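You operate a simulated robot arm through the tools that you are given. There is no shell and no other tool.

Carry out the task below with a simulated robot arm. There is one attempt and no reset: what you move stays moved.

Task
Tap the air out of the white jar, level its top with the pink spatula and close it.
Fine: tap it on the rubber mat; the spatula is in the labels drawer: wipe it on the brown pad, lay it back, shut the drawer; leave the other jars. Where these are worked on the way, their far stop is far enough and under half their travel is too little: labels drawer.

It is judged by the outcome, as a careful person would: the job done as asked, and still so three seconds after it is handed in. It fails if anything else is knocked over, pushed out of place, dropped, spilled or broken.

Robot
A 7-joint arm with a two-finger parallel gripper, fixed in place. Base frame: the origin is on the floor under the middle of its stand, x ahead of it, y to its left, z up. Readings come in cm, rad, newtons and seconds.
It reaches about 137.2 cm from its shoulder. Its first joint turns from -2.601 to 2.601 rad. Payload 3.43 kg.
The TCP is the grasp point between the finger pads, 3 cm short of the fingertips. In the tool frame z runs along the fingers and y along their closing line. The gripper opens to 9.4 cm. The fingers are 2.8 cm wide and 1 cm thick; the gripper's body (5 by 9.6 cm) begins 5.5 cm behind the TCP.
Orientation is that of the tool frame in the base frame, as [roll, pitch, yaw] about the fixed x, y, z axes, in that order (R = Rz(yaw) Ry(pitch) Rx(roll)). With the fingers straight down and closing along the base's y, the tool's x points along the base's -x, its y along +y and its z along -z.

Tools
- The arm moves only by the tool move_arm. Its argument "steps" is a list of rows, each a list of 3 entries, a list of its own where there are three numbers: the shift along the base's x, y, z in cm, then the turn, a rotation vector about the base's x, y, z in rad, then the opening, from 0 (shut) to 1 (fully open). In form: [[[x, y, z], [wx, wy, wz], claw], ...]. A call has 1 to 20 rows; each row shifts and turns the commanded pose from where the row before left it. A row lasts 0.2 s, in which the tool goes at most 5 cm and 0.15 rad; a call with a longer step from one row to the next is refused whole, and so is a gripper value outside its range. A pose out of reach is approached as far as the arm can. The call stops where the force on the tool passes 40 N (or 10 N more than at its start, if that is more) or the arm is blocked; 0.2 s more then pass. The fingers move at their own pace (about 4.5 cm/s each) and stop on an object; they squeeze with about 26 N. The grip force told is the motor's: it shows also when the fingers shut on nothing. Time passes only in rows, and 0.2 s behind the last, so rows that do not move let the fingers close. The reply holds the time, the measured pose of the TCP, the force on the tool along the base axes, the opening and the grip force, in the units named above and with some noise, with the torque about the TCP (base axes, N m) and any sound that the robot's microphone picked up.
- Cameras (640 x 400 px; columns grow to the right, rows downward): "scene" is fixed at [21.9, 64.95, 145.88]; the picture's right is [-0.43, -0.90, 0.00], its down [-0.69, 0.33, -0.64] and it looks along [0.58, -0.28, -0.77] (base axes); focal length 319 px, centre (320, 200). "wrist" rides on the gripper at [7.6, 1.4, -10.3] in the tool frame; the picture's right is [-0.18, 0.98, 0.00], its down [-0.75, -0.14, -0.64] and it looks along [-0.63, -0.12, 0.77] (tool axes); focal length 243 px, centre (320, 200). There is no depth. A picture from a camera that has moved, and an enlarged one, comes with that camera's place and axes in the base frame and with its lens.
- get_image(camera): a new picture of that camera. The clock stands still meanwhile.
- inspect(camera, box): a new picture of the part [left, top, right, bottom] of that camera's present view, enlarged. The clock stands still meanwhile.
- job_done(): hands the job in; it is judged then, once.

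Nothing tells you positions but the pictures and the camera data. Unless the task says otherwise, let go and move clear before handing in.

The tools are called after "Emit:" by a JSON object that holds its "fn" and its "kwargs". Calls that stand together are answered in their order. move_arm: Moves the arm, as the interface text tells. Its arguments: {"type":"object","properties":{"steps":{"type":"array"}},"required":["steps"]} The other tools are called the same way: get_image (camera) takes a picture; inspect (camera, box) takes an enlarged picture of a part of a camera's view; job_done () hands the job in.

At the start:

```text
t: 0.0
ee_pos: [24.94, -0.16, 43.27]
ee_rot: [-3.141, -0.592, 3.137]
force: [-0.7, -0.2, 0.0]
ft_torque: [0.04, 0.0, 0.0]
width: 9.38
grip_force: 0.0
```

scene: 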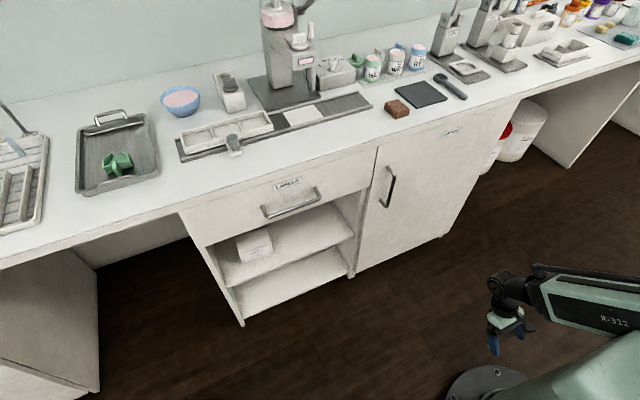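
wrist: 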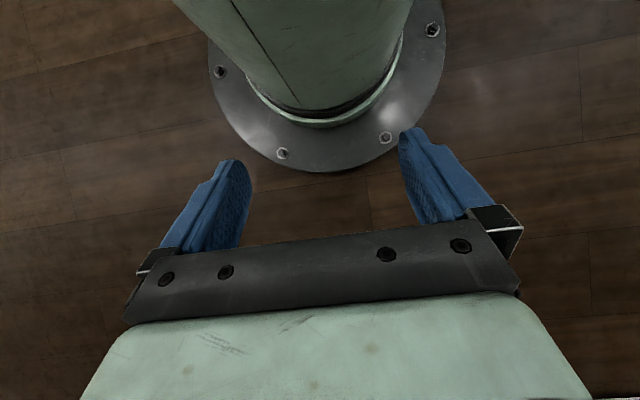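

I see a lab bench with a labels drawer, several jars, a black mat and a brown pad on the bench top. First I'll take close-up looks to find the white jar, its lid, the mat and the pad.

Emit:
{"fn": "inspect", "kwargs": {"camera": "scene", "box": [320, 20, 480, 120]}}

Emit:
{"fn": "inspect", "kwargs": {"camera": "scene", "box": [150, 40, 390, 190]}}

Emit:
{"fn": "inspect", "kwargs": {"camera": "scene", "box": [420, 0, 640, 110]}}

Emit:
{"fn": "inspect", "kwargs": {"camera": "scene", "box": [170, 130, 410, 330]}}

Emit:
{"fn": "inspect", "kwargs": {"camera": "scene", "box": [0, 60, 200, 260]}}

```text
4.00 times, centred on (400, 70) of scene
camera zoom: at [21.9, 64.95, 145.88], right [-0.43, -0.9, 0.0], down [-0.69, 0.33, -0.64], along [0.58, -0.28, -0.77], focal length 1275 px, centre (0, 720)
```

zoom: 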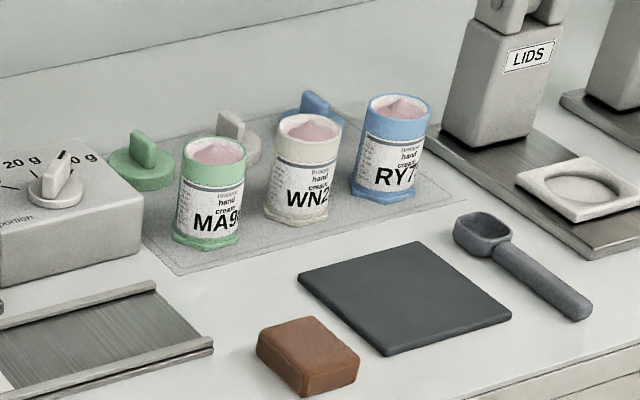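

```text
2.67 times, centred on (270, 115) of scene
camera zoom: at [21.9, 64.95, 145.88], right [-0.43, -0.9, 0.0], down [-0.69, 0.33, -0.64], along [0.58, -0.28, -0.77], focal length 850 px, centre (453, 427)
```

zoom: 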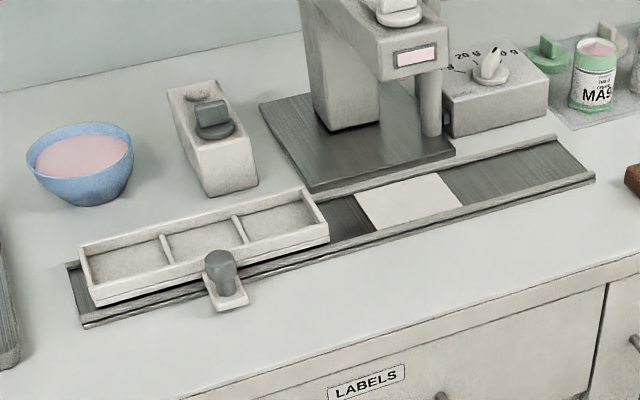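

```text
2.91 times, centred on (530, 55) of scene
camera zoom: at [21.9, 64.95, 145.88], right [-0.43, -0.9, 0.0], down [-0.69, 0.33, -0.64], along [0.58, -0.28, -0.77], focal length 927 px, centre (-291, 622)
```

zoom: 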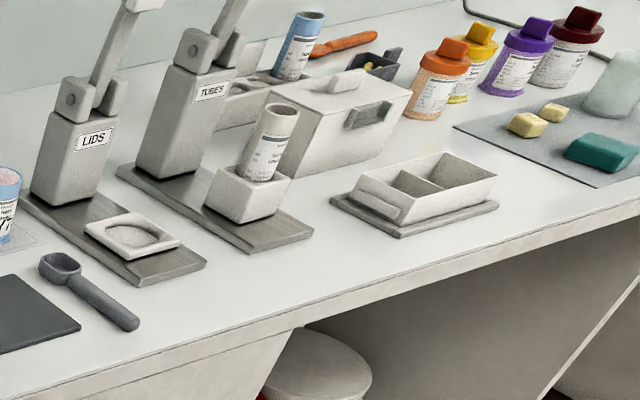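

```text
2.00 times, centred on (290, 230) of scene
camera zoom: at [21.9, 64.95, 145.88], right [-0.43, -0.9, 0.0], down [-0.69, 0.33, -0.64], along [0.58, -0.28, -0.77], focal length 638 px, centre (380, 140)
```

zoom: 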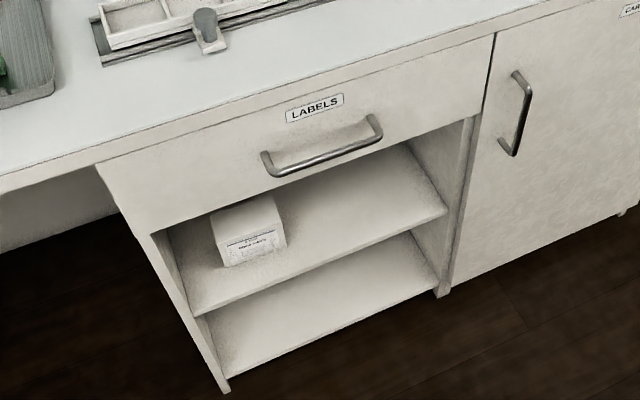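

```text
2.00 times, centred on (100, 160) of scene
camera zoom: at [21.9, 64.95, 145.88], right [-0.43, -0.9, 0.0], down [-0.69, 0.33, -0.64], along [0.58, -0.28, -0.77], focal length 638 px, centre (760, 280)
```

zoom: 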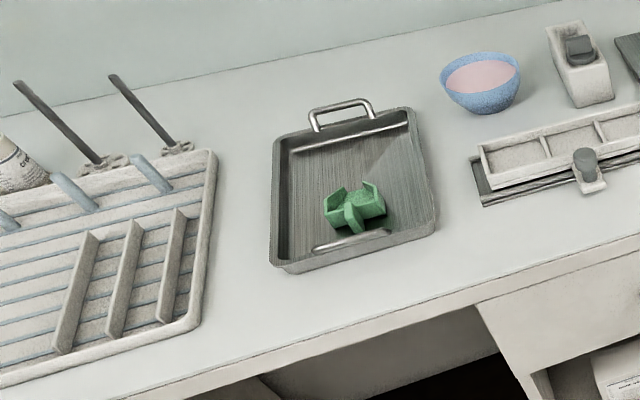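

Three jars (green, white, blue) stand on a grey sheet with their lids behind them. The black mat, brown pad and scoop are in front, and the labels drawer is further left. I'll raise the arm and look with the wrist camera to work out the bench height.

Emit:
{"fn": "move_arm", "kwargs": {"steps": [[[0, 0, 5], [0, 0, 0], 1], [[0, 0, 5], [0, 0, 0], 1], [[0, 0, 5], [0, 0, 0], 1], [[0, 0, 5], [0, 0, 0], 1], [[0, 0, 5], [0, -0.148, 0], 1], [[0, 0, 5], [0, -0.148, 0], 1], [[0, 0, 5], [0, -0.148, 0], 1], [[0, 0, 5], [0, -0.148, 0], 1], [[0, 0, 5], [0, 0, 0], 1], [[0, 0, 5], [0, 0, 0], 1], [[0, 0, 5], [0, 0, 0], 1], [[0, 0, 5], [0, 0, 0], 1], [[3, 0, 4], [0, 0, 0], 1], [[4, 0, 3], [0, 0, 0], 1], [[4, 0, 3], [0, 0, 0], 1]]}}

```text
t: 3.2
ee_pos: [66.91, -0.31, 95.49]
ee_rot: [3.139, 0.001, 3.137]
force: [-0.8, 0.9, 0.5]
ft_torque: [-0.01, -0.01, -0.01]
width: 9.42
grip_force: 0.1
out of reach, approached as far as the arm can: row 1, 2, 3, 4, 5, 6, 7, 8, 9, 10
```

The arm is now about (67, 0, 95) with fingers down. I'll take a picture to see the bench from here.

Emit:
{"fn": "get_image", "kwargs": {"camera": "wrist"}}

Emit:
{"fn": "get_image", "kwargs": {"camera": "scene"}}

```text
taken
camera wrist: at [59.32, 1.29, 105.88], right [0.19, 0.98, 0.0], down [0.75, -0.15, 0.64], along [0.63, -0.12, -0.77], focal length 243 px, centre (320, 200)
```

wrist: 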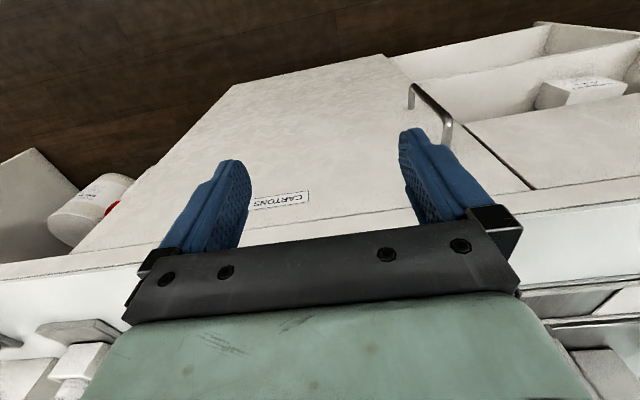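

```text
taken
```

scene: 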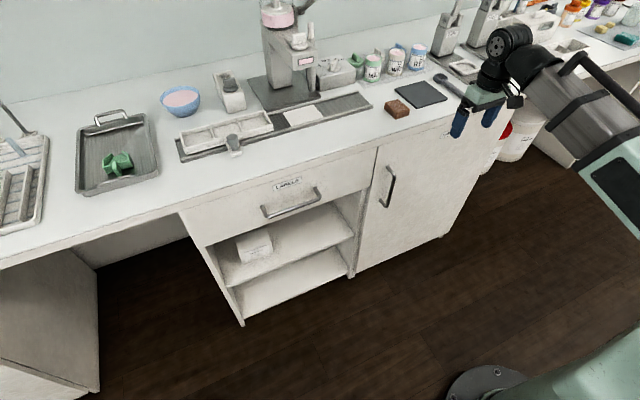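

I need a higher viewpoint. I'll raise the arm and move it forward over the bench at a safe height.

Emit:
{"fn": "move_arm", "kwargs": {"steps": [[[0, 0, 5], [0, 0, 0], 1], [[0, 0, 5], [0, 0, 0], 1], [[0, 0, 5], [0, 0, 0], 1], [[0, 0, 5], [0, 0, 0], 1], [[0, 0, 5], [0, 0, 0], 1], [[0, 0, 5], [0, 0, 0], 1], [[4, 2, 0], [0, 0, 0], 1], [[4, 2, 0], [0, 0, 0], 1], [[4, 2, 0], [0, 0, 0], 1], [[4, 2, 0], [0, 0, 0], 1]]}}

Emit:
{"fn": "get_image", "kwargs": {"camera": "wrist"}}

```text
t: 4.0
ee_pos: [67.36, -0.26, 109.68]
ee_rot: [3.138, 0.024, 3.136]
force: [8.6, 0.3, -12.7]
ft_torque: [0.01, -0.08, -0.01]
width: 9.41
grip_force: 0.1
out of reach, approached as far as the arm can: row 3, 4
stopped in row 4: the force on the tool passed its limit at 53 N (the readings are from after the stop); the commanded pose is now the measured one
```

```text
taken
camera wrist: at [59.48, 1.25, 119.85], right [0.19, 0.98, 0.01], down [0.74, -0.15, 0.66], along [0.65, -0.12, -0.75], focal length 243 px, centre (320, 200)
```

wrist: 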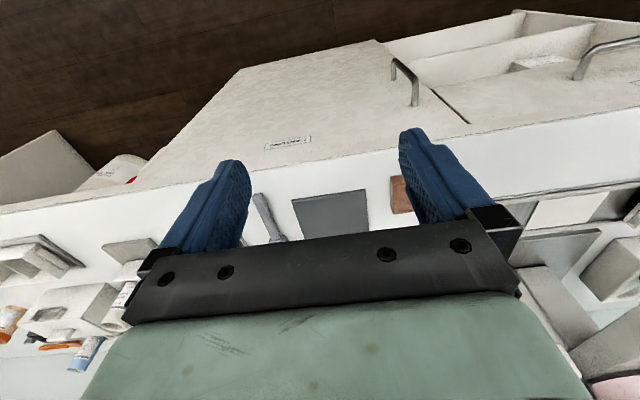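

The arm stopped at (67, 0, 110) with a force reading that may be inertial. I'll check the scene view to see the arm's configuration.

Emit:
{"fn": "get_image", "kwargs": {"camera": "scene"}}

Emit:
{"fn": "move_arm", "kwargs": {"steps": [[[0, 0, 0], [0, 0, 0], 1]]}}

```text
taken
```

scene: 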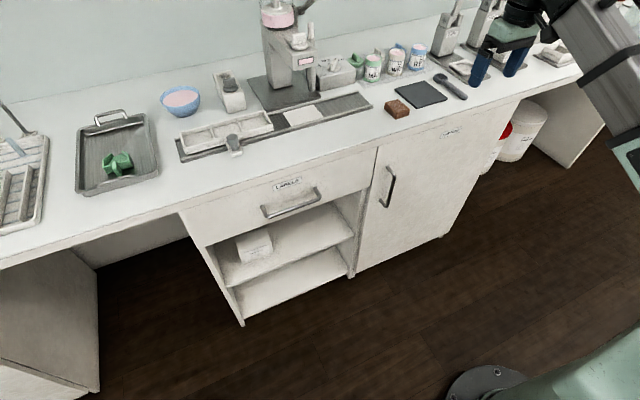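

```text
t: 4.4
ee_pos: [67.39, -0.22, 109.71]
ee_rot: [3.14, 0.024, 3.137]
force: [10.4, -0.5, -19.9]
ft_torque: [-0.05, -0.38, -0.03]
width: 9.39
grip_force: 0.0
```

There's a steady reaction, probably the wrist at its fold limit. I'll back down slightly, then go forward, which unfolds the wrist.

Emit:
{"fn": "move_arm", "kwargs": {"steps": [[[1, 0, -2], [0, 0, 0], 1], [[2, 0, -2], [0, 0, 0], 1], [[3, 0, 0], [0, 0, 0], 1], [[3, 0, 0], [0, 0, 0], 1], [[3, 0, 0], [0, 0, 0], 1]]}}

Emit:
{"fn": "get_image", "kwargs": {"camera": "scene"}}

Emit:
{"fn": "get_image", "kwargs": {"camera": "wrist"}}

```text
t: 5.6
ee_pos: [79.36, -0.28, 105.74]
ee_rot: [3.14, 0.018, 3.136]
force: [-1.3, 0.0, -0.3]
ft_torque: [-0.02, -0.04, -0.02]
width: 9.4
grip_force: 0.0
```

```text
taken
```

scene: 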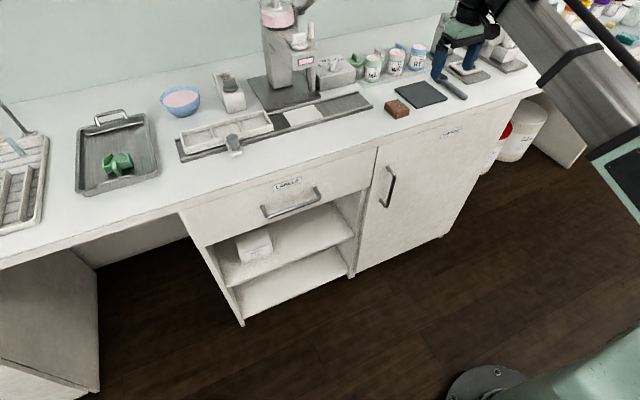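

```text
taken
camera wrist: at [71.54, 1.32, 115.91], right [0.19, 0.98, 0.01], down [0.74, -0.15, 0.66], along [0.65, -0.12, -0.75], focal length 243 px, centre (320, 200)
```

wrist: 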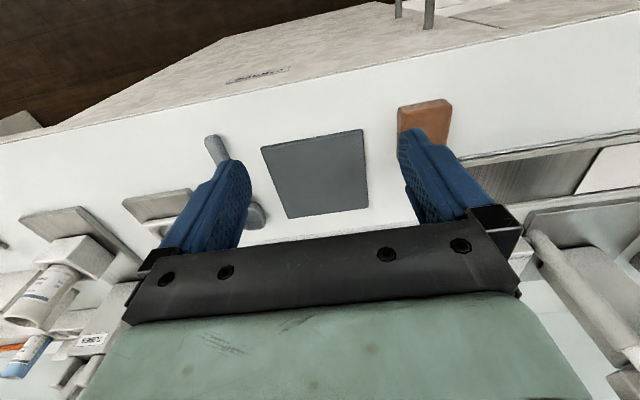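

The wrist reaction is gone at (79, 0, 106). Comparing the two cameras, the bench top is at about z = 90, and the black mat covers about x 84–96, y −8 to 4. I'll go higher and farther to see the jars and lids.

Emit:
{"fn": "move_arm", "kwargs": {"steps": [[[3, 0, 2], [0, 0, 0], 1], [[3, 0, 2], [0, 0, 0], 1], [[3, 0, 2], [0, 0, 0], 1], [[3, 0, 2], [0, 0, 0], 1], [[3, 0, 2], [0, 0, 0], 1]]}}

Emit:
{"fn": "get_image", "kwargs": {"camera": "wrist"}}

Emit:
{"fn": "get_image", "kwargs": {"camera": "scene"}}

```text
t: 6.8
ee_pos: [94.3, -0.35, 115.68]
ee_rot: [3.138, 0.021, 3.136]
force: [0.2, -0.5, -0.2]
ft_torque: [-0.02, -0.02, 0.01]
width: 9.41
grip_force: 0.0
```

```text
taken
camera wrist: at [86.43, 1.14, 125.82], right [0.19, 0.98, 0.01], down [0.74, -0.15, 0.66], along [0.65, -0.12, -0.75], focal length 243 px, centre (320, 200)
```

wrist: 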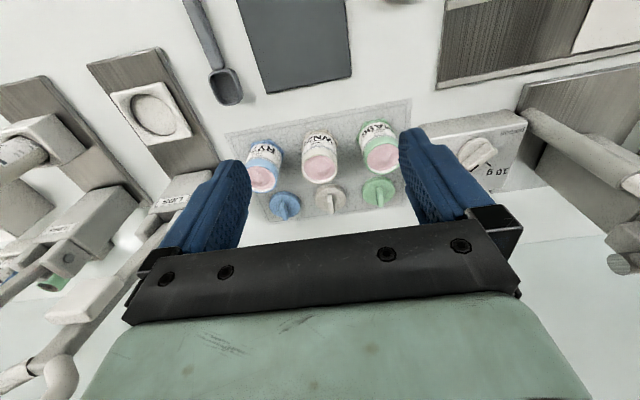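

```text
taken
```

scene: 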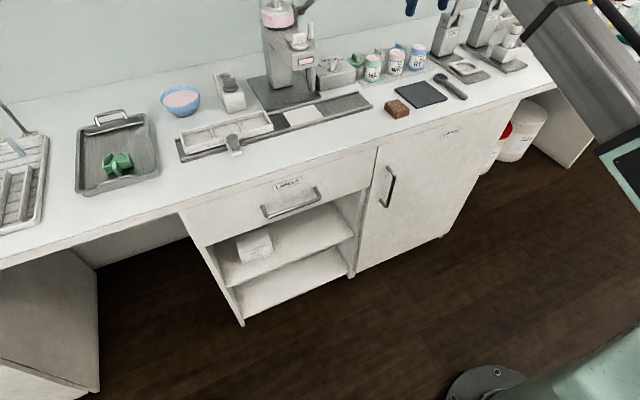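

Good view of the jars and their lids from above. I'll zoom in on the jars for exact positions.

Emit:
{"fn": "inspect", "kwargs": {"camera": "wrist", "box": [210, 90, 430, 240]}}

Emit:
{"fn": "inspect", "kwargs": {"camera": "scene", "box": [345, 30, 445, 95]}}

```text
2.67 times, centred on (320, 165) of wrist
camera zoom: at [86.43, 1.14, 125.82], right [0.19, 0.98, 0.01], down [0.74, -0.15, 0.66], along [0.65, -0.12, -0.75], focal length 647 px, centre (320, 293)
```

zoom: 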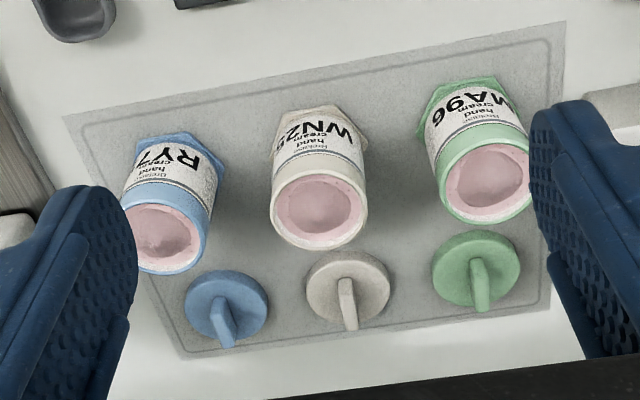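

```text
6.15 times, centred on (395, 62) of scene
camera zoom: at [21.9, 64.95, 145.88], right [-0.43, -0.9, 0.0], down [-0.69, 0.33, -0.64], along [0.58, -0.28, -0.77], focal length 1962 px, centre (-142, 1046)
```

zoom: 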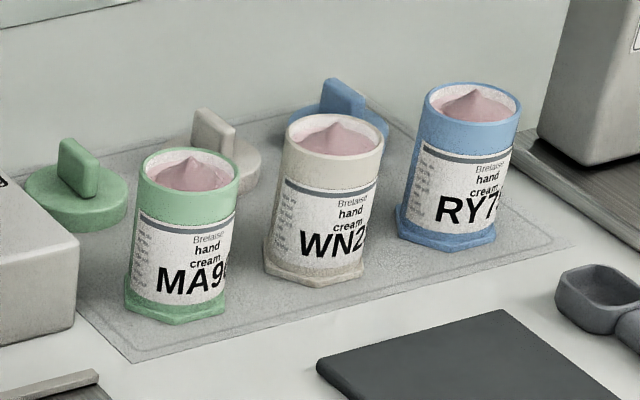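

The white jar (WN2…) stands at about (105.2, −2.4), with its rim near z = 97. Its neighbours are about 8.7 cm to either side, and its lid is at about (115.7, −2.2). I'll move above the white jar and narrow the gripper.

Emit:
{"fn": "move_arm", "kwargs": {"steps": [[[3, -0.5, -1], [0, 0, 0], 0.8], [[3, -0.5, -2], [0, 0, 0], 0.8], [[3, -0.5, -2], [0, 0, 0], 0.8], [[2, -0.5, -2], [0, 0, 0], 0.8], [[0, 0, 0], [0, 0, 0], 0.8]]}}

Emit:
{"fn": "get_image", "kwargs": {"camera": "wrist"}}

Emit:
{"fn": "get_image", "kwargs": {"camera": "scene"}}

```text
t: 8.0
ee_pos: [105.4, -2.38, 108.53]
ee_rot: [3.141, 0.022, 3.136]
force: [0.3, -0.2, -1.0]
ft_torque: [0.0, -0.01, 0.03]
width: 7.53
grip_force: 0.1
```

```text
taken
camera wrist: at [97.56, -0.79, 118.66], right [0.19, 0.98, 0.01], down [0.74, -0.15, 0.66], along [0.65, -0.12, -0.75], focal length 243 px, centre (320, 200)
```

wrist: 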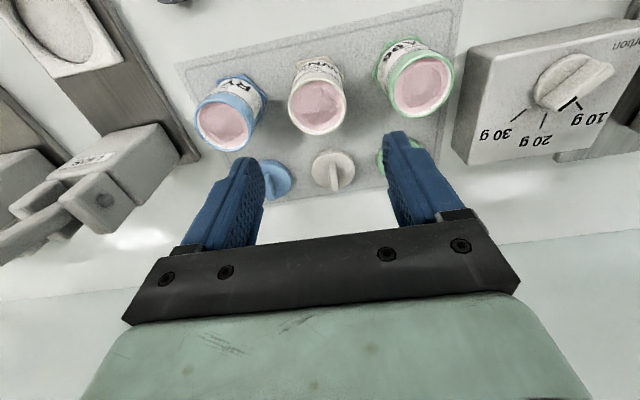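

```text
taken
```

scene: 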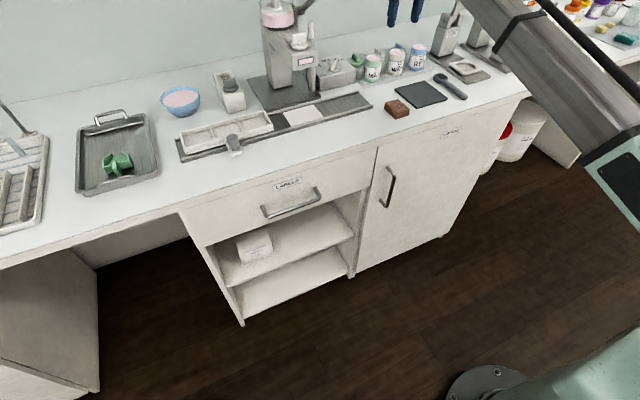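

Emit:
{"fn": "inspect", "kwargs": {"camera": "wrist", "box": [240, 40, 400, 200]}}

```text
2.50 times, centred on (320, 120) of wrist
camera zoom: at [97.56, -0.79, 118.66], right [0.19, 0.98, 0.01], down [0.74, -0.15, 0.66], along [0.65, -0.12, -0.75], focal length 606 px, centre (320, 400)
```

zoom: 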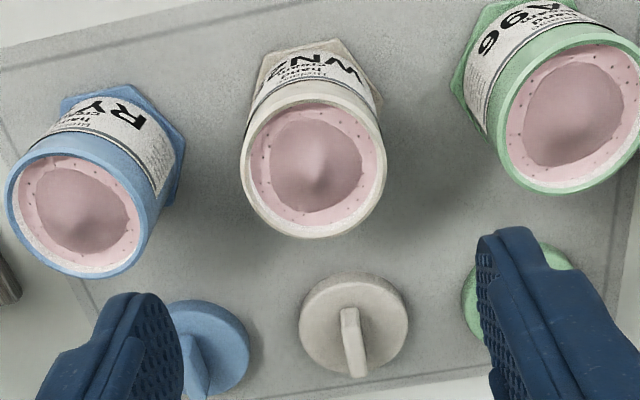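

I'm directly above the white jar (105.4, −2.4), and the cream's top shows small bubbles and a peak. Next I descend with fingers at about 7.5 cm and grasp its body.

Emit:
{"fn": "move_arm", "kwargs": {"steps": [[[0, 0, -3], [0, 0, 0], 0.8], [[0, 0, -3], [0, 0, 0], 0.8], [[0, 0, -3], [0, 0, 0], 0.8], [[0, 0, -2], [0, 0, 0], 0.8], [[0, 0, -2], [0, 0, 0], 0.8], [[0, 0, -1.1], [0, 0, 0], 0.8], [[0, 0, 0], [0, 0, 0], 0.8]]}}

Emit:
{"fn": "get_image", "kwargs": {"camera": "wrist"}}

Emit:
{"fn": "inspect", "kwargs": {"camera": "scene", "box": [320, 20, 480, 120]}}

```text
t: 9.6
ee_pos: [105.45, -2.32, 94.52]
ee_rot: [3.138, 0.02, 3.136]
force: [0.0, 0.2, 0.0]
ft_torque: [0.01, 0.01, -0.03]
width: 7.52
grip_force: 0.0
```

```text
taken
camera wrist: at [97.48, -0.72, 104.77], right [0.19, 0.98, 0.01], down [0.74, -0.15, 0.66], along [0.65, -0.12, -0.75], focal length 243 px, centre (320, 200)
```

wrist: 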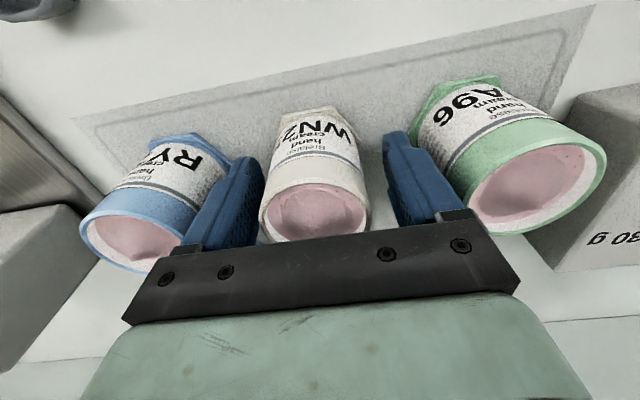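

```text
4.00 times, centred on (400, 70) of scene
camera zoom: at [21.9, 64.95, 145.88], right [-0.43, -0.9, 0.0], down [-0.69, 0.33, -0.64], along [0.58, -0.28, -0.77], focal length 1275 px, centre (0, 720)
```

zoom: 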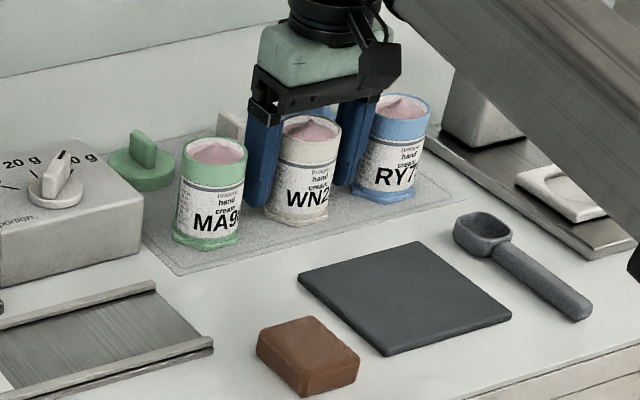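

The fingers straddle the white jar and are clear of its neighbours. I'll close on it.

Emit:
{"fn": "move_arm", "kwargs": {"steps": [[[0, 0, 0], [0, 0, 0], 0.4], [[0, 0, 0], [0, 0, 0], 0.4], [[0, 0, 0], [0, 0, 0], 0.4], [[0, 0, 0], [0, 0, 0], 0.4]]}}

```text
t: 10.6
ee_pos: [105.21, -2.24, 94.57]
ee_rot: [3.14, 0.023, 3.137]
force: [-1.1, -1.4, 1.1]
ft_torque: [-0.06, 0.05, 0.01]
width: 5.44
grip_force: 25.9
```

The jar is gripped at 5.4 cm. I'll lift it and carry it over the rubber mat's centre (about 90, −2).

Emit:
{"fn": "move_arm", "kwargs": {"steps": [[[0, 0, 1], [0, 0, 0], 0.4], [[0, 0, 1.5], [0, 0, 0], 0.4], [[0, 0, 2], [0, 0, 0], 0.4], [[-2, 0, 0.5], [0, 0, 0], 0.4], [[-3, 0, 0], [0, 0, 0], 0.4], [[-3, 0, 0], [0, 0, 0], 0.4], [[-3, 0, 0], [0, 0, 0], 0.4], [[-3, 0, 0], [0, 0, 0], 0.4], [[-1, 0, 0], [0, 0, 0], 0.4], [[0, 0, 0], [0, 0, 0], 0.4]]}}

Emit:
{"fn": "inspect", "kwargs": {"camera": "scene", "box": [320, 20, 480, 120]}}

Emit:
{"fn": "get_image", "kwargs": {"camera": "wrist"}}

```text
t: 12.8
ee_pos: [90.38, -2.38, 99.64]
ee_rot: [3.139, 0.023, 3.137]
force: [-0.1, -0.6, -1.8]
ft_torque: [-0.04, 0.03, 0.02]
width: 5.39
grip_force: 25.7
```

```text
4.00 times, centred on (400, 70) of scene
camera zoom: at [21.9, 64.95, 145.88], right [-0.43, -0.9, 0.0], down [-0.69, 0.33, -0.64], along [0.58, -0.28, -0.77], focal length 1275 px, centre (0, 720)
```

zoom: 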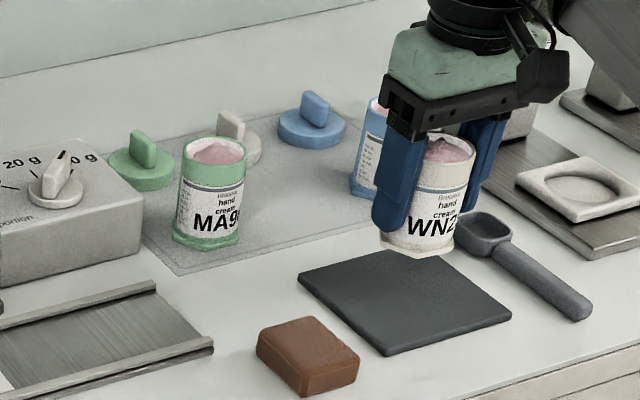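

```text
taken
camera wrist: at [82.53, -0.79, 109.79], right [0.19, 0.98, 0.01], down [0.74, -0.15, 0.66], along [0.65, -0.12, -0.75], focal length 243 px, centre (320, 200)
```

wrist: 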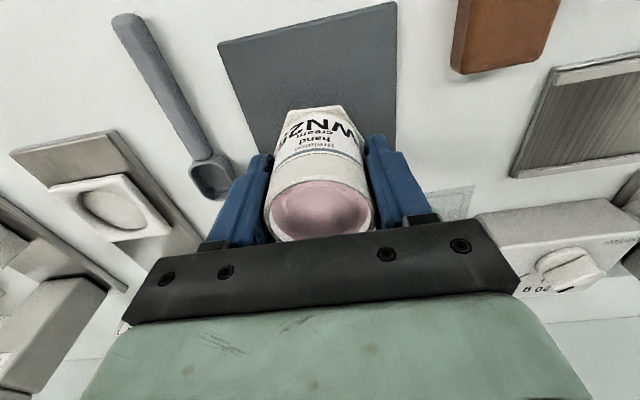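

The jar is above the mat with its bottom about 4 cm up. I'll lower gently to find contact height before tapping.

Emit:
{"fn": "move_arm", "kwargs": {"steps": [[[0, 0, -1.5], [0, 0, 0], 0.4], [[0, 0, -1], [0, 0, 0], 0.4], [[0, 0, -0.5], [0, 0, 0], 0.4], [[0, 0, -0.3], [0, 0, 0], 0.4], [[0, 0, -0.3], [0, 0, 0], 0.4]]}}

```text
t: 14.0
ee_pos: [90.27, -2.32, 96.1]
ee_rot: [3.14, 0.022, 3.137]
force: [0.1, 0.5, -1.1]
ft_torque: [-0.04, 0.0, 0.01]
width: 5.36
grip_force: 25.9
```

Emit:
{"fn": "move_arm", "kwargs": {"steps": [[[0, 0, -0.2], [0, 0, 0], 0.4], [[0, 0, -0.2], [0, 0, 0], 0.4], [[0, 0, -0.2], [0, 0, 0], 0.4]]}}

Emit:
{"fn": "inspect", "kwargs": {"camera": "scene", "box": [380, 40, 480, 120]}}

```text
t: 14.8
ee_pos: [90.47, -2.34, 95.47]
ee_rot: [3.141, 0.02, 3.137]
force: [0.0, 1.6, 11.1]
ft_torque: [-0.01, 0.33, 0.01]
width: 5.36
grip_force: 25.7
```

```text
5.00 times, centred on (430, 80) of scene
camera zoom: at [21.9, 64.95, 145.88], right [-0.43, -0.9, 0.0], down [-0.69, 0.33, -0.64], along [0.58, -0.28, -0.77], focal length 1594 px, centre (-230, 800)
```

zoom: 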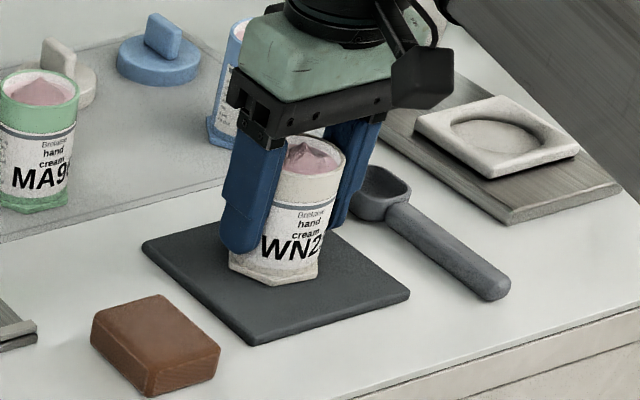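

Contact with the mat is at TCP z ≈ 95.5. I'll try a first tap: up 2 cm, then down briskly to the contact height.

Emit:
{"fn": "move_arm", "kwargs": {"steps": [[[0, 0, 1], [0, 0, 0], 0.4], [[0, 0, 1], [0, 0, 0], 0.4], [[0, 0, -2], [0, 0, 0], 0.4], [[0, 0, 0], [0, 0, 0], 0.4]]}}

Emit:
{"fn": "get_image", "kwargs": {"camera": "wrist"}}

```text
t: 15.8
ee_pos: [90.35, -2.3, 95.45]
ee_rot: [3.14, 0.02, 3.137]
force: [1.2, -0.3, 18.2]
ft_torque: [-0.02, 0.52, 0.04]
width: 5.37
grip_force: 25.8
```

```text
taken
camera wrist: at [82.46, -0.72, 105.6], right [0.19, 0.98, 0.01], down [0.74, -0.15, 0.66], along [0.65, -0.12, -0.75], focal length 243 px, centre (320, 200)
```

wrist: 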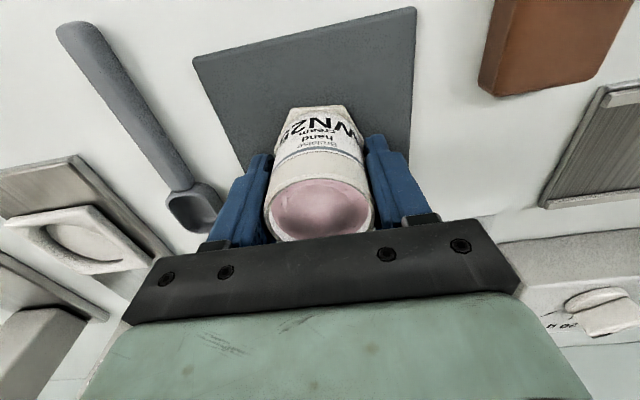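

No sound was reported. I'll look closely at the cream's surface.

Emit:
{"fn": "inspect", "kwargs": {"camera": "wrist", "box": [240, 160, 400, 260]}}

Emit:
{"fn": "inspect", "kwargs": {"camera": "scene", "box": [405, 60, 465, 110]}}

```text
4.00 times, centred on (320, 210) of wrist
camera zoom: at [82.46, -0.72, 105.6], right [0.19, 0.98, 0.01], down [0.74, -0.15, 0.66], along [0.65, -0.12, -0.75], focal length 970 px, centre (320, 160)
```

zoom: 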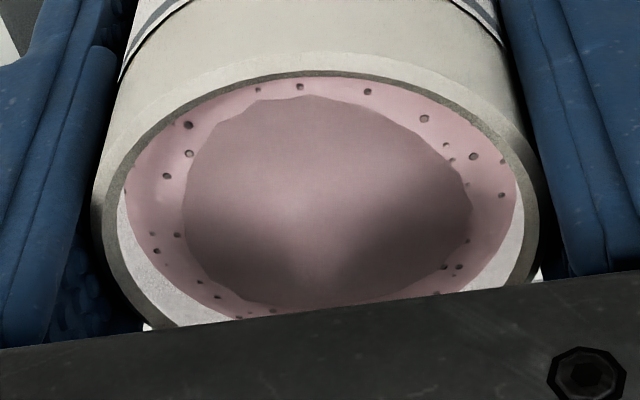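

```text
8.00 times, centred on (435, 85) of scene
camera zoom: at [21.9, 64.95, 145.88], right [-0.43, -0.9, 0.0], down [-0.69, 0.33, -0.64], along [0.58, -0.28, -0.77], focal length 2550 px, centre (-600, 1120)
```

zoom: 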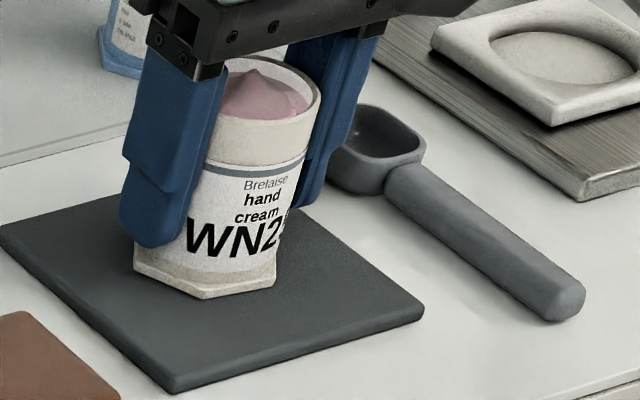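

The bubbles are still visible, so I'll tap more firmly with a slightly higher drop.

Emit:
{"fn": "move_arm", "kwargs": {"steps": [[[0, 0, 1.5], [0, 0, 0], 0.4], [[0, 0, 1.5], [0, 0, 0], 0.4], [[0, 0, -3], [0, 0, 0], 0.4], [[0, 0, 0], [0, 0, 0], 0.4]]}}

Emit:
{"fn": "inspect", "kwargs": {"camera": "wrist", "box": [240, 160, 400, 260]}}

```text
t: 16.8
ee_pos: [90.25, -2.39, 95.39]
ee_rot: [3.141, 0.018, 3.137]
force: [-0.3, 1.8, 0.8]
ft_torque: [-0.01, 0.1, 0.03]
width: 5.37
grip_force: 25.8
```

```text
4.00 times, centred on (320, 210) of wrist
camera zoom: at [82.47, -0.79, 105.63], right [0.19, 0.98, 0.01], down [0.74, -0.15, 0.66], along [0.65, -0.12, -0.75], focal length 970 px, centre (320, 160)
```

zoom: 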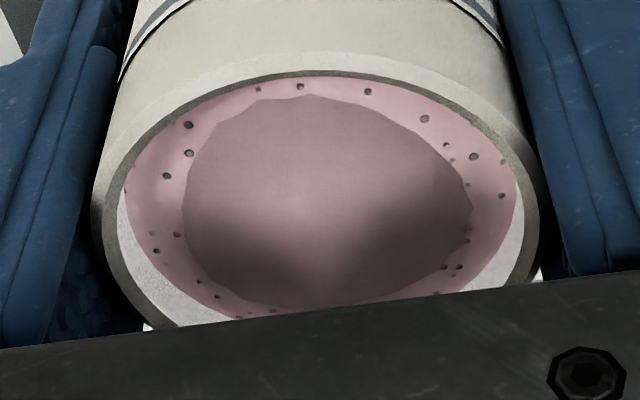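

There's no visible change yet. I'll do a few firmer taps in sequence and watch for sounds.

Emit:
{"fn": "move_arm", "kwargs": {"steps": [[[0, 0, 2], [0, 0, 0], 0.3], [[0, 0, 2], [0, 0, 0], 0.3], [[0, 0, -4.1], [0, 0, 0], 0.3], [[0, 0, 0], [0, 0, 0], 0.3]]}}

Emit:
{"fn": "inspect", "kwargs": {"camera": "wrist", "box": [240, 160, 400, 260]}}

```text
t: 17.8
ee_pos: [90.32, -2.2, 95.39]
ee_rot: [3.14, 0.023, 3.136]
force: [-0.1, -0.6, 13.4]
ft_torque: [-0.05, 0.41, 0.04]
width: 5.36
grip_force: 25.7
```

```text
4.00 times, centred on (320, 210) of wrist
camera zoom: at [82.43, -0.72, 105.61], right [0.19, 0.98, 0.01], down [0.74, -0.15, 0.66], along [0.65, -0.12, -0.75], focal length 970 px, centre (320, 160)
```

zoom: 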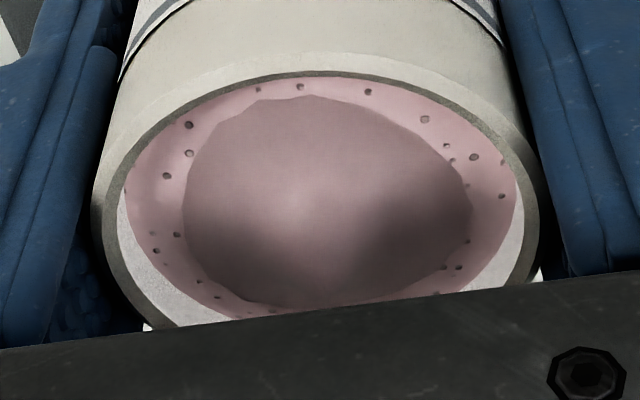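

Little change so far. I'll zoom tighter for a reference, then tap harder.

Emit:
{"fn": "inspect", "kwargs": {"camera": "wrist", "box": [265, 175, 375, 245]}}

Emit:
{"fn": "move_arm", "kwargs": {"steps": [[[0, 0, 2.5], [0, 0, 0], 0.3], [[0, 0, 2.5], [0, 0, 0], 0.3], [[0, 0, -5], [0, 0, 0], 0.3], [[0, 0, 0], [0, 0, 0], 0.3]]}}

Emit:
{"fn": "inspect", "kwargs": {"camera": "wrist", "box": [265, 175, 375, 245]}}

```text
5.71 times, centred on (320, 210) of wrist
camera zoom: at [82.43, -0.72, 105.61], right [0.19, 0.98, 0.01], down [0.74, -0.15, 0.66], along [0.65, -0.12, -0.75], focal length 1386 px, centre (320, 143)
```

zoom: 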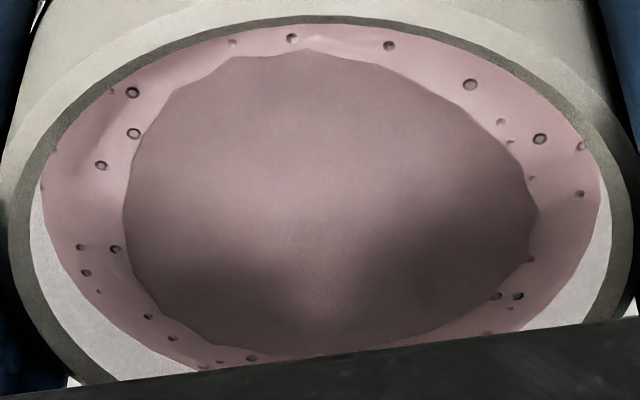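

```text
t: 18.8
ee_pos: [90.33, -2.0, 95.51]
ee_rot: [-3.141, 0.02, 3.136]
force: [0.0, -0.3, 16.3]
ft_torque: [-0.04, 0.5, 0.05]
width: 5.34
grip_force: 26.1
```

```text
5.71 times, centred on (320, 210) of wrist
camera zoom: at [82.36, -0.56, 105.58], right [0.19, 0.98, 0.01], down [0.74, -0.15, 0.66], along [0.65, -0.12, -0.75], focal length 1386 px, centre (320, 143)
```

zoom: 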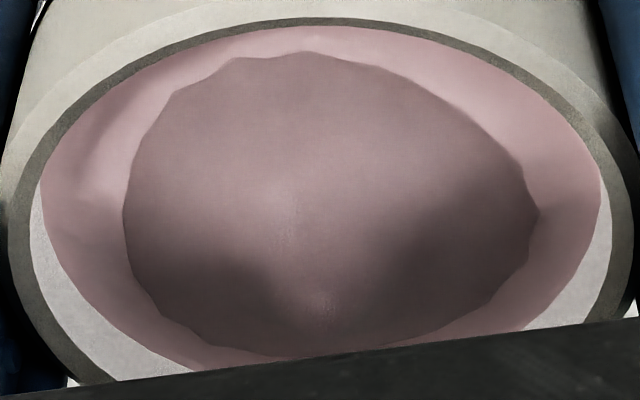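

All the bubbles are gone, so the air is tapped out. I'll ease off the pressure, release the jar on the mat and rise straight up.

Emit:
{"fn": "move_arm", "kwargs": {"steps": [[[0, 0, 0.15], [0, 0, 0], 0.4], [[0, 0, 0], [0, 0, 0], 0.6], [[0, 0, 0], [0, 0, 0], 0.8], [[0, 0, 0], [0, 0, 0], 0.8], [[0, 0, 2], [0, 0, 0], 0.8], [[0, 0, 3], [0, 0, 0], 0.8], [[0, 0, 3], [0, 0, 0], 0.8], [[0, 0, 4], [0, 0, 0], 0.8]]}}

Emit:
{"fn": "get_image", "kwargs": {"camera": "wrist"}}

Emit:
{"fn": "inspect", "kwargs": {"camera": "scene", "box": [380, 40, 480, 120]}}

```text
t: 20.6
ee_pos: [90.46, -2.47, 107.45]
ee_rot: [3.14, 0.021, 3.137]
force: [0.0, -0.8, -0.1]
ft_torque: [0.01, -0.02, -0.04]
width: 7.51
grip_force: 0.1
```

```text
taken
camera wrist: at [82.57, -0.84, 117.66], right [0.19, 0.98, 0.01], down [0.74, -0.15, 0.66], along [0.65, -0.12, -0.75], focal length 243 px, centre (320, 200)
```

wrist: 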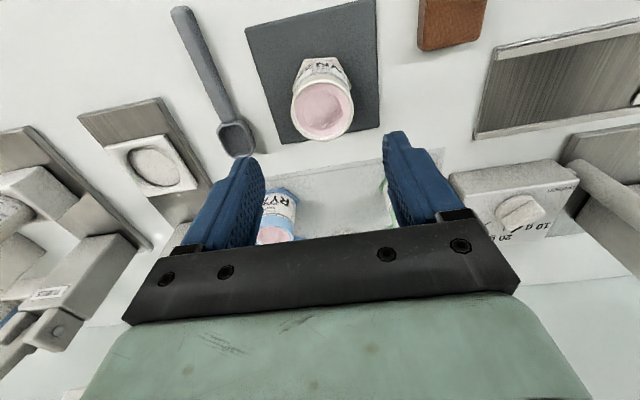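

```text
5.00 times, centred on (430, 80) of scene
camera zoom: at [21.9, 64.95, 145.88], right [-0.43, -0.9, 0.0], down [-0.69, 0.33, -0.64], along [0.58, -0.28, -0.77], focal length 1594 px, centre (-230, 800)
```

zoom: 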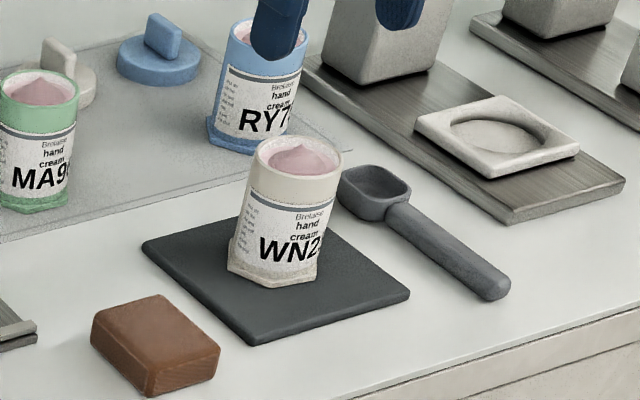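

The jar now stands on the mat with its surface free of bubbles. Next I go to the labels drawer: I'll retract and swing left in front of the cabinet to look at the handle.

Emit:
{"fn": "move_arm", "kwargs": {"steps": [[[-4, 3, -0.5], [0, 0, 0], 0.8], [[-4, 3, -0.5], [0, 0, 0], 0.8], [[-4, 3, -1], [0, 0, 0], 0.8], [[-4, 3, -1], [0, 0, 0], 0.8], [[-3, 4, -1], [0, 0, 0], 0.8], [[-3, 4, -1], [0, 0, 0], 0.8], [[-3, 4, -1], [0, 0, 0], 0.8], [[-3, 4, -1], [0, 0, 0], 0.8], [[0, 4.5, 0], [0, 0, 0], 0.8], [[0, 4.5, 0], [0, 0, 0], 0.8], [[0, 4.5, 0], [0, 0, 0], 0.8], [[0, 4.5, 0], [0, 0, 0], 0.8]]}}

Emit:
{"fn": "get_image", "kwargs": {"camera": "wrist"}}

Emit:
{"fn": "get_image", "kwargs": {"camera": "scene"}}

```text
refused: row 1 steps farther than a row can; nothing moved
```

```text
taken
camera wrist: at [82.57, -0.84, 117.66], right [0.19, 0.98, 0.01], down [0.74, -0.15, 0.66], along [0.65, -0.12, -0.75], focal length 243 px, centre (320, 200)
```

wrist: 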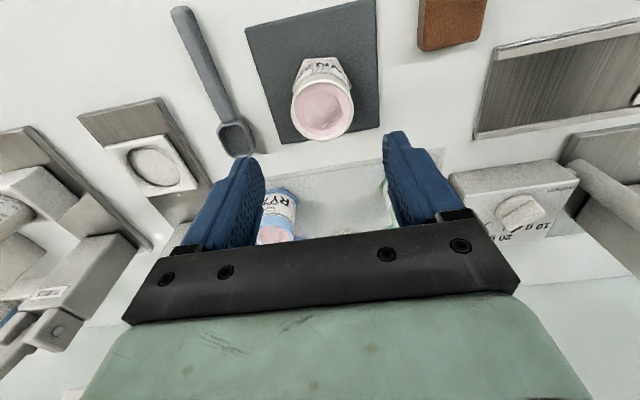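

```text
taken
```

scene: 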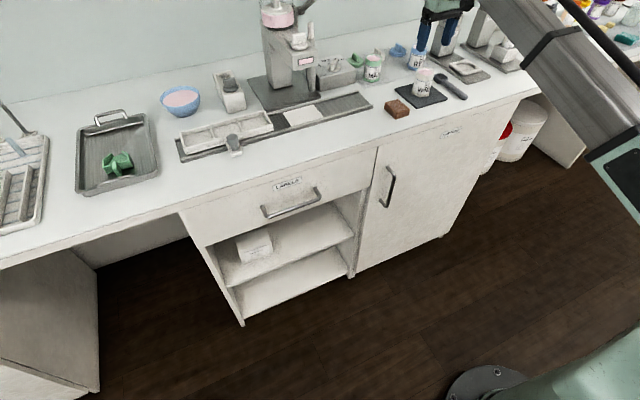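

The first row was over 5 cm, so the call was refused. I'll inspect the jar, mat and pad from here for precise positions and then retry with shorter steps.

Emit:
{"fn": "inspect", "kwargs": {"camera": "wrist", "box": [230, 0, 390, 150]}}

Emit:
{"fn": "move_arm", "kwargs": {"steps": [[[-3.5, 2.5, -0.5], [0, 0, 0], 0.8], [[-3.5, 2.5, -0.5], [0, 0, 0], 0.8], [[-3.5, 2.5, -1], [0, 0, 0], 0.8], [[-3.5, 2.5, -1], [0, 0, 0], 0.8], [[-2.5, 4, -1], [0, 0, 0], 0.8], [[-2.5, 4, -1], [0, 0, 0], 0.8], [[-2.5, 4, -1], [0, 0, 0], 0.8], [[-2.5, 4, -1], [0, 0, 0], 0.8], [[-1, 4.5, 0], [0, 0, 0], 0.8], [[-1, 4.5, 0], [0, 0, 0], 0.8], [[-1, 4.5, 0], [0, 0, 0], 0.8], [[-1, 4.5, 0], [0, 0, 0], 0.8]]}}

Emit:
{"fn": "get_image", "kwargs": {"camera": "wrist"}}

Emit:
{"fn": "get_image", "kwargs": {"camera": "scene"}}

```text
2.67 times, centred on (310, 75) of wrist
camera zoom: at [82.57, -0.84, 117.66], right [0.19, 0.98, 0.01], down [0.74, -0.15, 0.66], along [0.65, -0.12, -0.75], focal length 647 px, centre (347, 533)
```

zoom: 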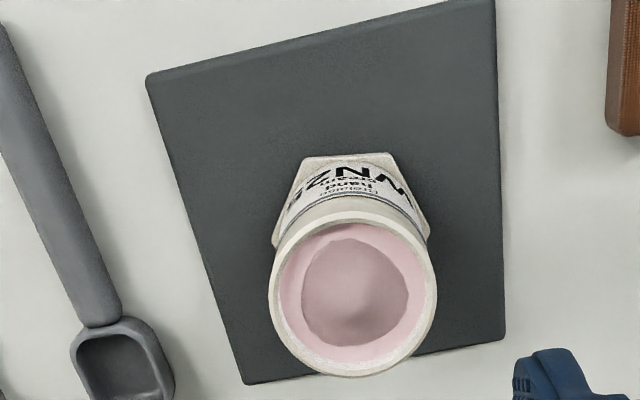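

```text
t: 23.2
ee_pos: [62.26, 41.83, 100.44]
ee_rot: [3.139, 0.02, 3.135]
force: [-0.5, -0.1, 0.4]
ft_torque: [-0.03, -0.04, 0.01]
width: 7.52
grip_force: 0.0
```

```text
taken
camera wrist: at [54.41, 43.34, 110.67], right [0.19, 0.98, 0.01], down [0.74, -0.15, 0.66], along [0.65, -0.12, -0.75], focal length 243 px, centre (320, 200)
```

wrist: 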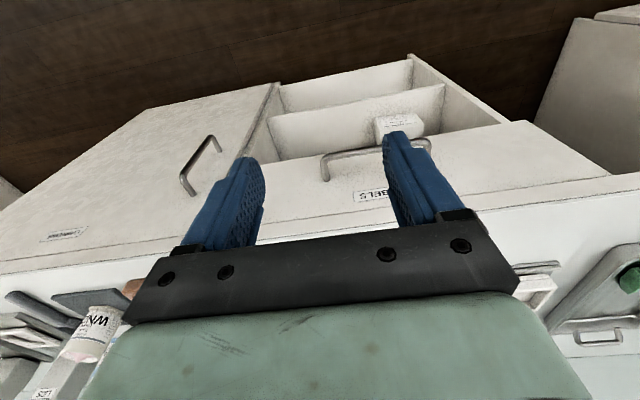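

```text
taken
```

scene: 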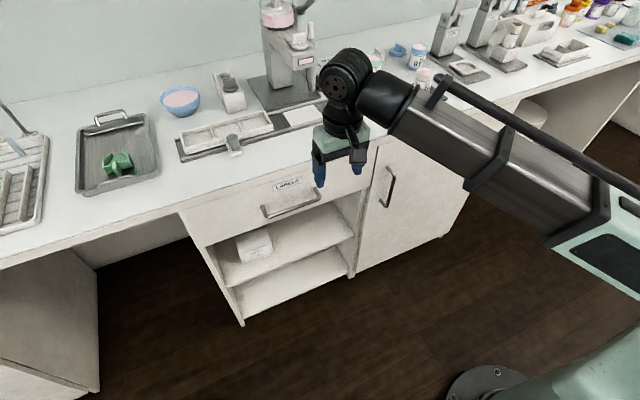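

I'm in front of the labels drawer and can see its handle partly behind a finger. I'll zoom in.

Emit:
{"fn": "inspect", "kwargs": {"camera": "wrist", "box": [250, 90, 450, 220]}}

Emit:
{"fn": "inspect", "kwargs": {"camera": "scene", "box": [240, 150, 360, 230]}}

```text
3.08 times, centred on (350, 155) of wrist
camera zoom: at [54.41, 43.34, 110.67], right [0.19, 0.98, 0.01], down [0.74, -0.15, 0.66], along [0.65, -0.12, -0.75], focal length 746 px, centre (228, 338)
```

zoom: 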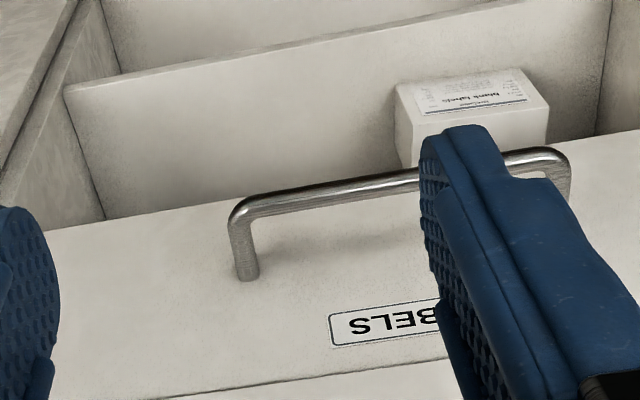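

```text
5.00 times, centred on (300, 190) of scene
camera zoom: at [21.9, 64.95, 145.88], right [-0.43, -0.9, 0.0], down [-0.69, 0.33, -0.64], along [0.58, -0.28, -0.77], focal length 1594 px, centre (420, 250)
```

zoom: 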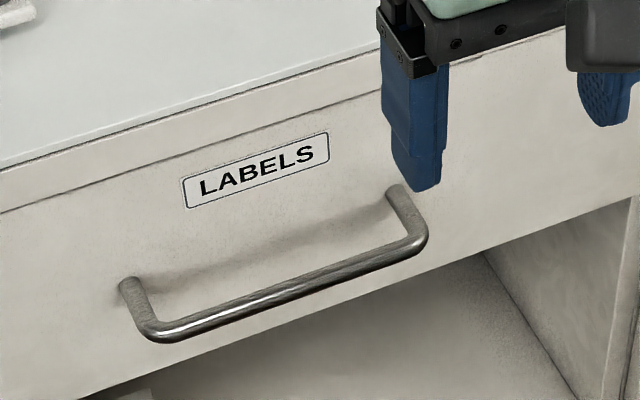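

From both cameras the handle bar is at about x = 74, z = 78.4, y 40–56, standing about 3.5 cm off the drawer face. I'll turn the gripper to point 45° down and forward with the fingers closing across the bar, staying clear in front.

Emit:
{"fn": "move_arm", "kwargs": {"steps": [[[-0.2, 0.45, -0.7], [-0.05116, -0.05116, 0.12353], 0.6], [[-0.2, 0.45, -0.7], [-0.05116, -0.05116, 0.12353], 0.5], [[-0.2, 0.45, -0.7], [-0.05116, -0.05116, 0.12353], 0.4], [[-0.2, 0.45, -0.7], [-0.05116, -0.05116, 0.12353], 0.35], [[-0.2, 0.45, -0.7], [-0.05116, -0.05116, 0.12353], 0.35], [[-0.2, 0.45, -0.7], [-0.05116, -0.05116, 0.12353], 0.35], [[-0.2, 0.45, -0.7], [-0.05116, -0.05116, 0.12353], 0.35], [[-0.2, 0.45, -0.7], [-0.05116, -0.05116, 0.12353], 0.35], [[-0.2, 0.45, -0.7], [-0.05116, -0.05116, 0.12353], 0.35], [[-0.2, 0.45, -0.7], [-0.05116, -0.05116, 0.12353], 0.35], [[-0.2, 0.45, -0.7], [-0.05116, -0.05116, 0.12353], 0.35], [[-0.2, 0.45, -0.7], [-0.05116, -0.05116, 0.12353], 0.35], [[0, 0, 0], [0, 0, 0], 0.35]]}}

Emit:
{"fn": "get_image", "kwargs": {"camera": "wrist"}}

Emit:
{"fn": "get_image", "kwargs": {"camera": "scene"}}

```text
t: 26.0
ee_pos: [60.04, 47.11, 92.03]
ee_rot: [-2.358, 0.018, -1.558]
force: [-0.9, -0.2, 0.2]
ft_torque: [0.01, 0.03, -0.01]
width: 3.29
grip_force: 0.1
```

```text
taken
camera wrist: at [51.76, 39.36, 98.26], right [-0.7, 0.19, -0.69], down [-0.36, 0.74, 0.57], along [0.62, 0.65, -0.45], focal length 243 px, centre (320, 200)
```

wrist: 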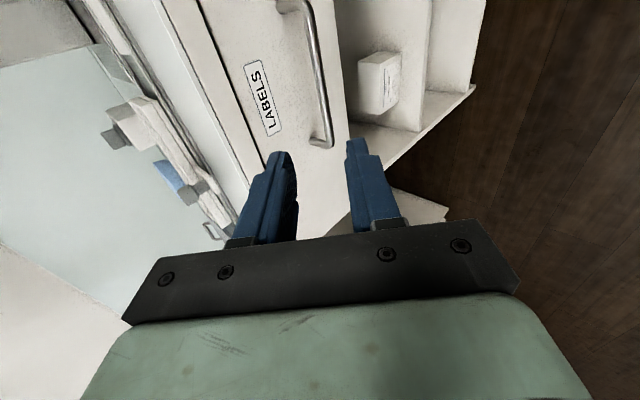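

```text
taken
```

scene: 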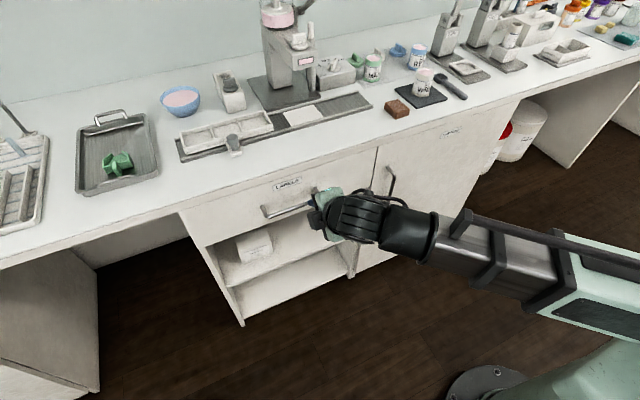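

The gripper now points 45° down at the bar, and the bar lines up with the gap between the fingers. I'll approach along the finger direction and check before the last bit.

Emit:
{"fn": "move_arm", "kwargs": {"steps": [[[2.2, 0.15, -2.15], [0, 0, 0], 0.35], [[2.2, 0.15, -2.15], [0, 0, 0], 0.35], [[2.2, 0.15, -2.15], [0, 0, 0], 0.35], [[2.2, 0.15, -2.15], [0, 0, 0], 0.35], [[0, 0, 0], [0, 0, 0], 0.35]]}}

Emit:
{"fn": "get_image", "kwargs": {"camera": "wrist"}}

Emit:
{"fn": "inspect", "kwargs": {"camera": "scene", "box": [240, 150, 360, 230]}}

```text
t: 27.2
ee_pos: [68.73, 47.87, 83.47]
ee_rot: [-2.359, 0.018, -1.558]
force: [-0.4, 0.2, 0.1]
ft_torque: [0.03, 0.02, -0.02]
width: 3.28
grip_force: 0.1
```

```text
taken
camera wrist: at [60.55, 40.11, 89.64], right [-0.7, 0.19, -0.69], down [-0.36, 0.74, 0.57], along [0.62, 0.65, -0.45], focal length 243 px, centre (320, 200)
```

wrist: 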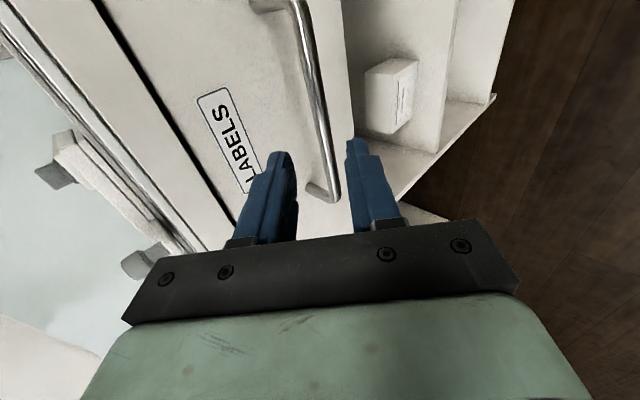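

```text
5.00 times, centred on (300, 190) of scene
camera zoom: at [21.9, 64.95, 145.88], right [-0.43, -0.9, 0.0], down [-0.69, 0.33, -0.64], along [0.58, -0.28, -0.77], focal length 1594 px, centre (420, 250)
```

zoom: 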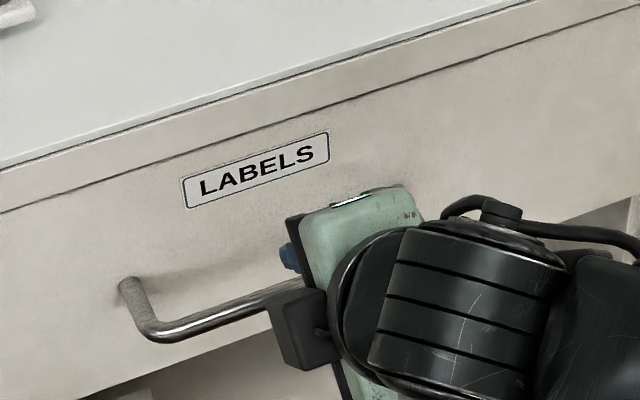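

The bar is centred in the finger gap as predicted. I'll finish the approach slowly and close on the bar.

Emit:
{"fn": "move_arm", "kwargs": {"steps": [[[1.4, 0.05, -1.35], [0, 0, 0], 0.35], [[1.4, 0.05, -1.35], [0, 0, 0], 0.35], [[1.2, 0, -1.2], [0, 0, 0], 0.35], [[0, 0, 0], [0, 0, 0], 0.35]]}}

Emit:
{"fn": "get_image", "kwargs": {"camera": "wrist"}}

```text
t: 28.2
ee_pos: [72.81, 47.98, 79.56]
ee_rot: [-2.359, 0.019, -1.56]
force: [0.3, -0.1, 0.6]
ft_torque: [-0.02, 0.01, -0.01]
width: 3.29
grip_force: 0.0
```

```text
taken
camera wrist: at [64.61, 40.24, 85.78], right [-0.7, 0.19, -0.69], down [-0.36, 0.74, 0.57], along [0.62, 0.65, -0.45], focal length 243 px, centre (320, 200)
```

wrist: 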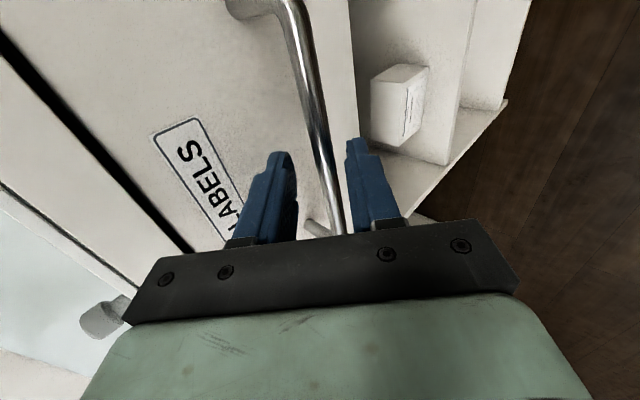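

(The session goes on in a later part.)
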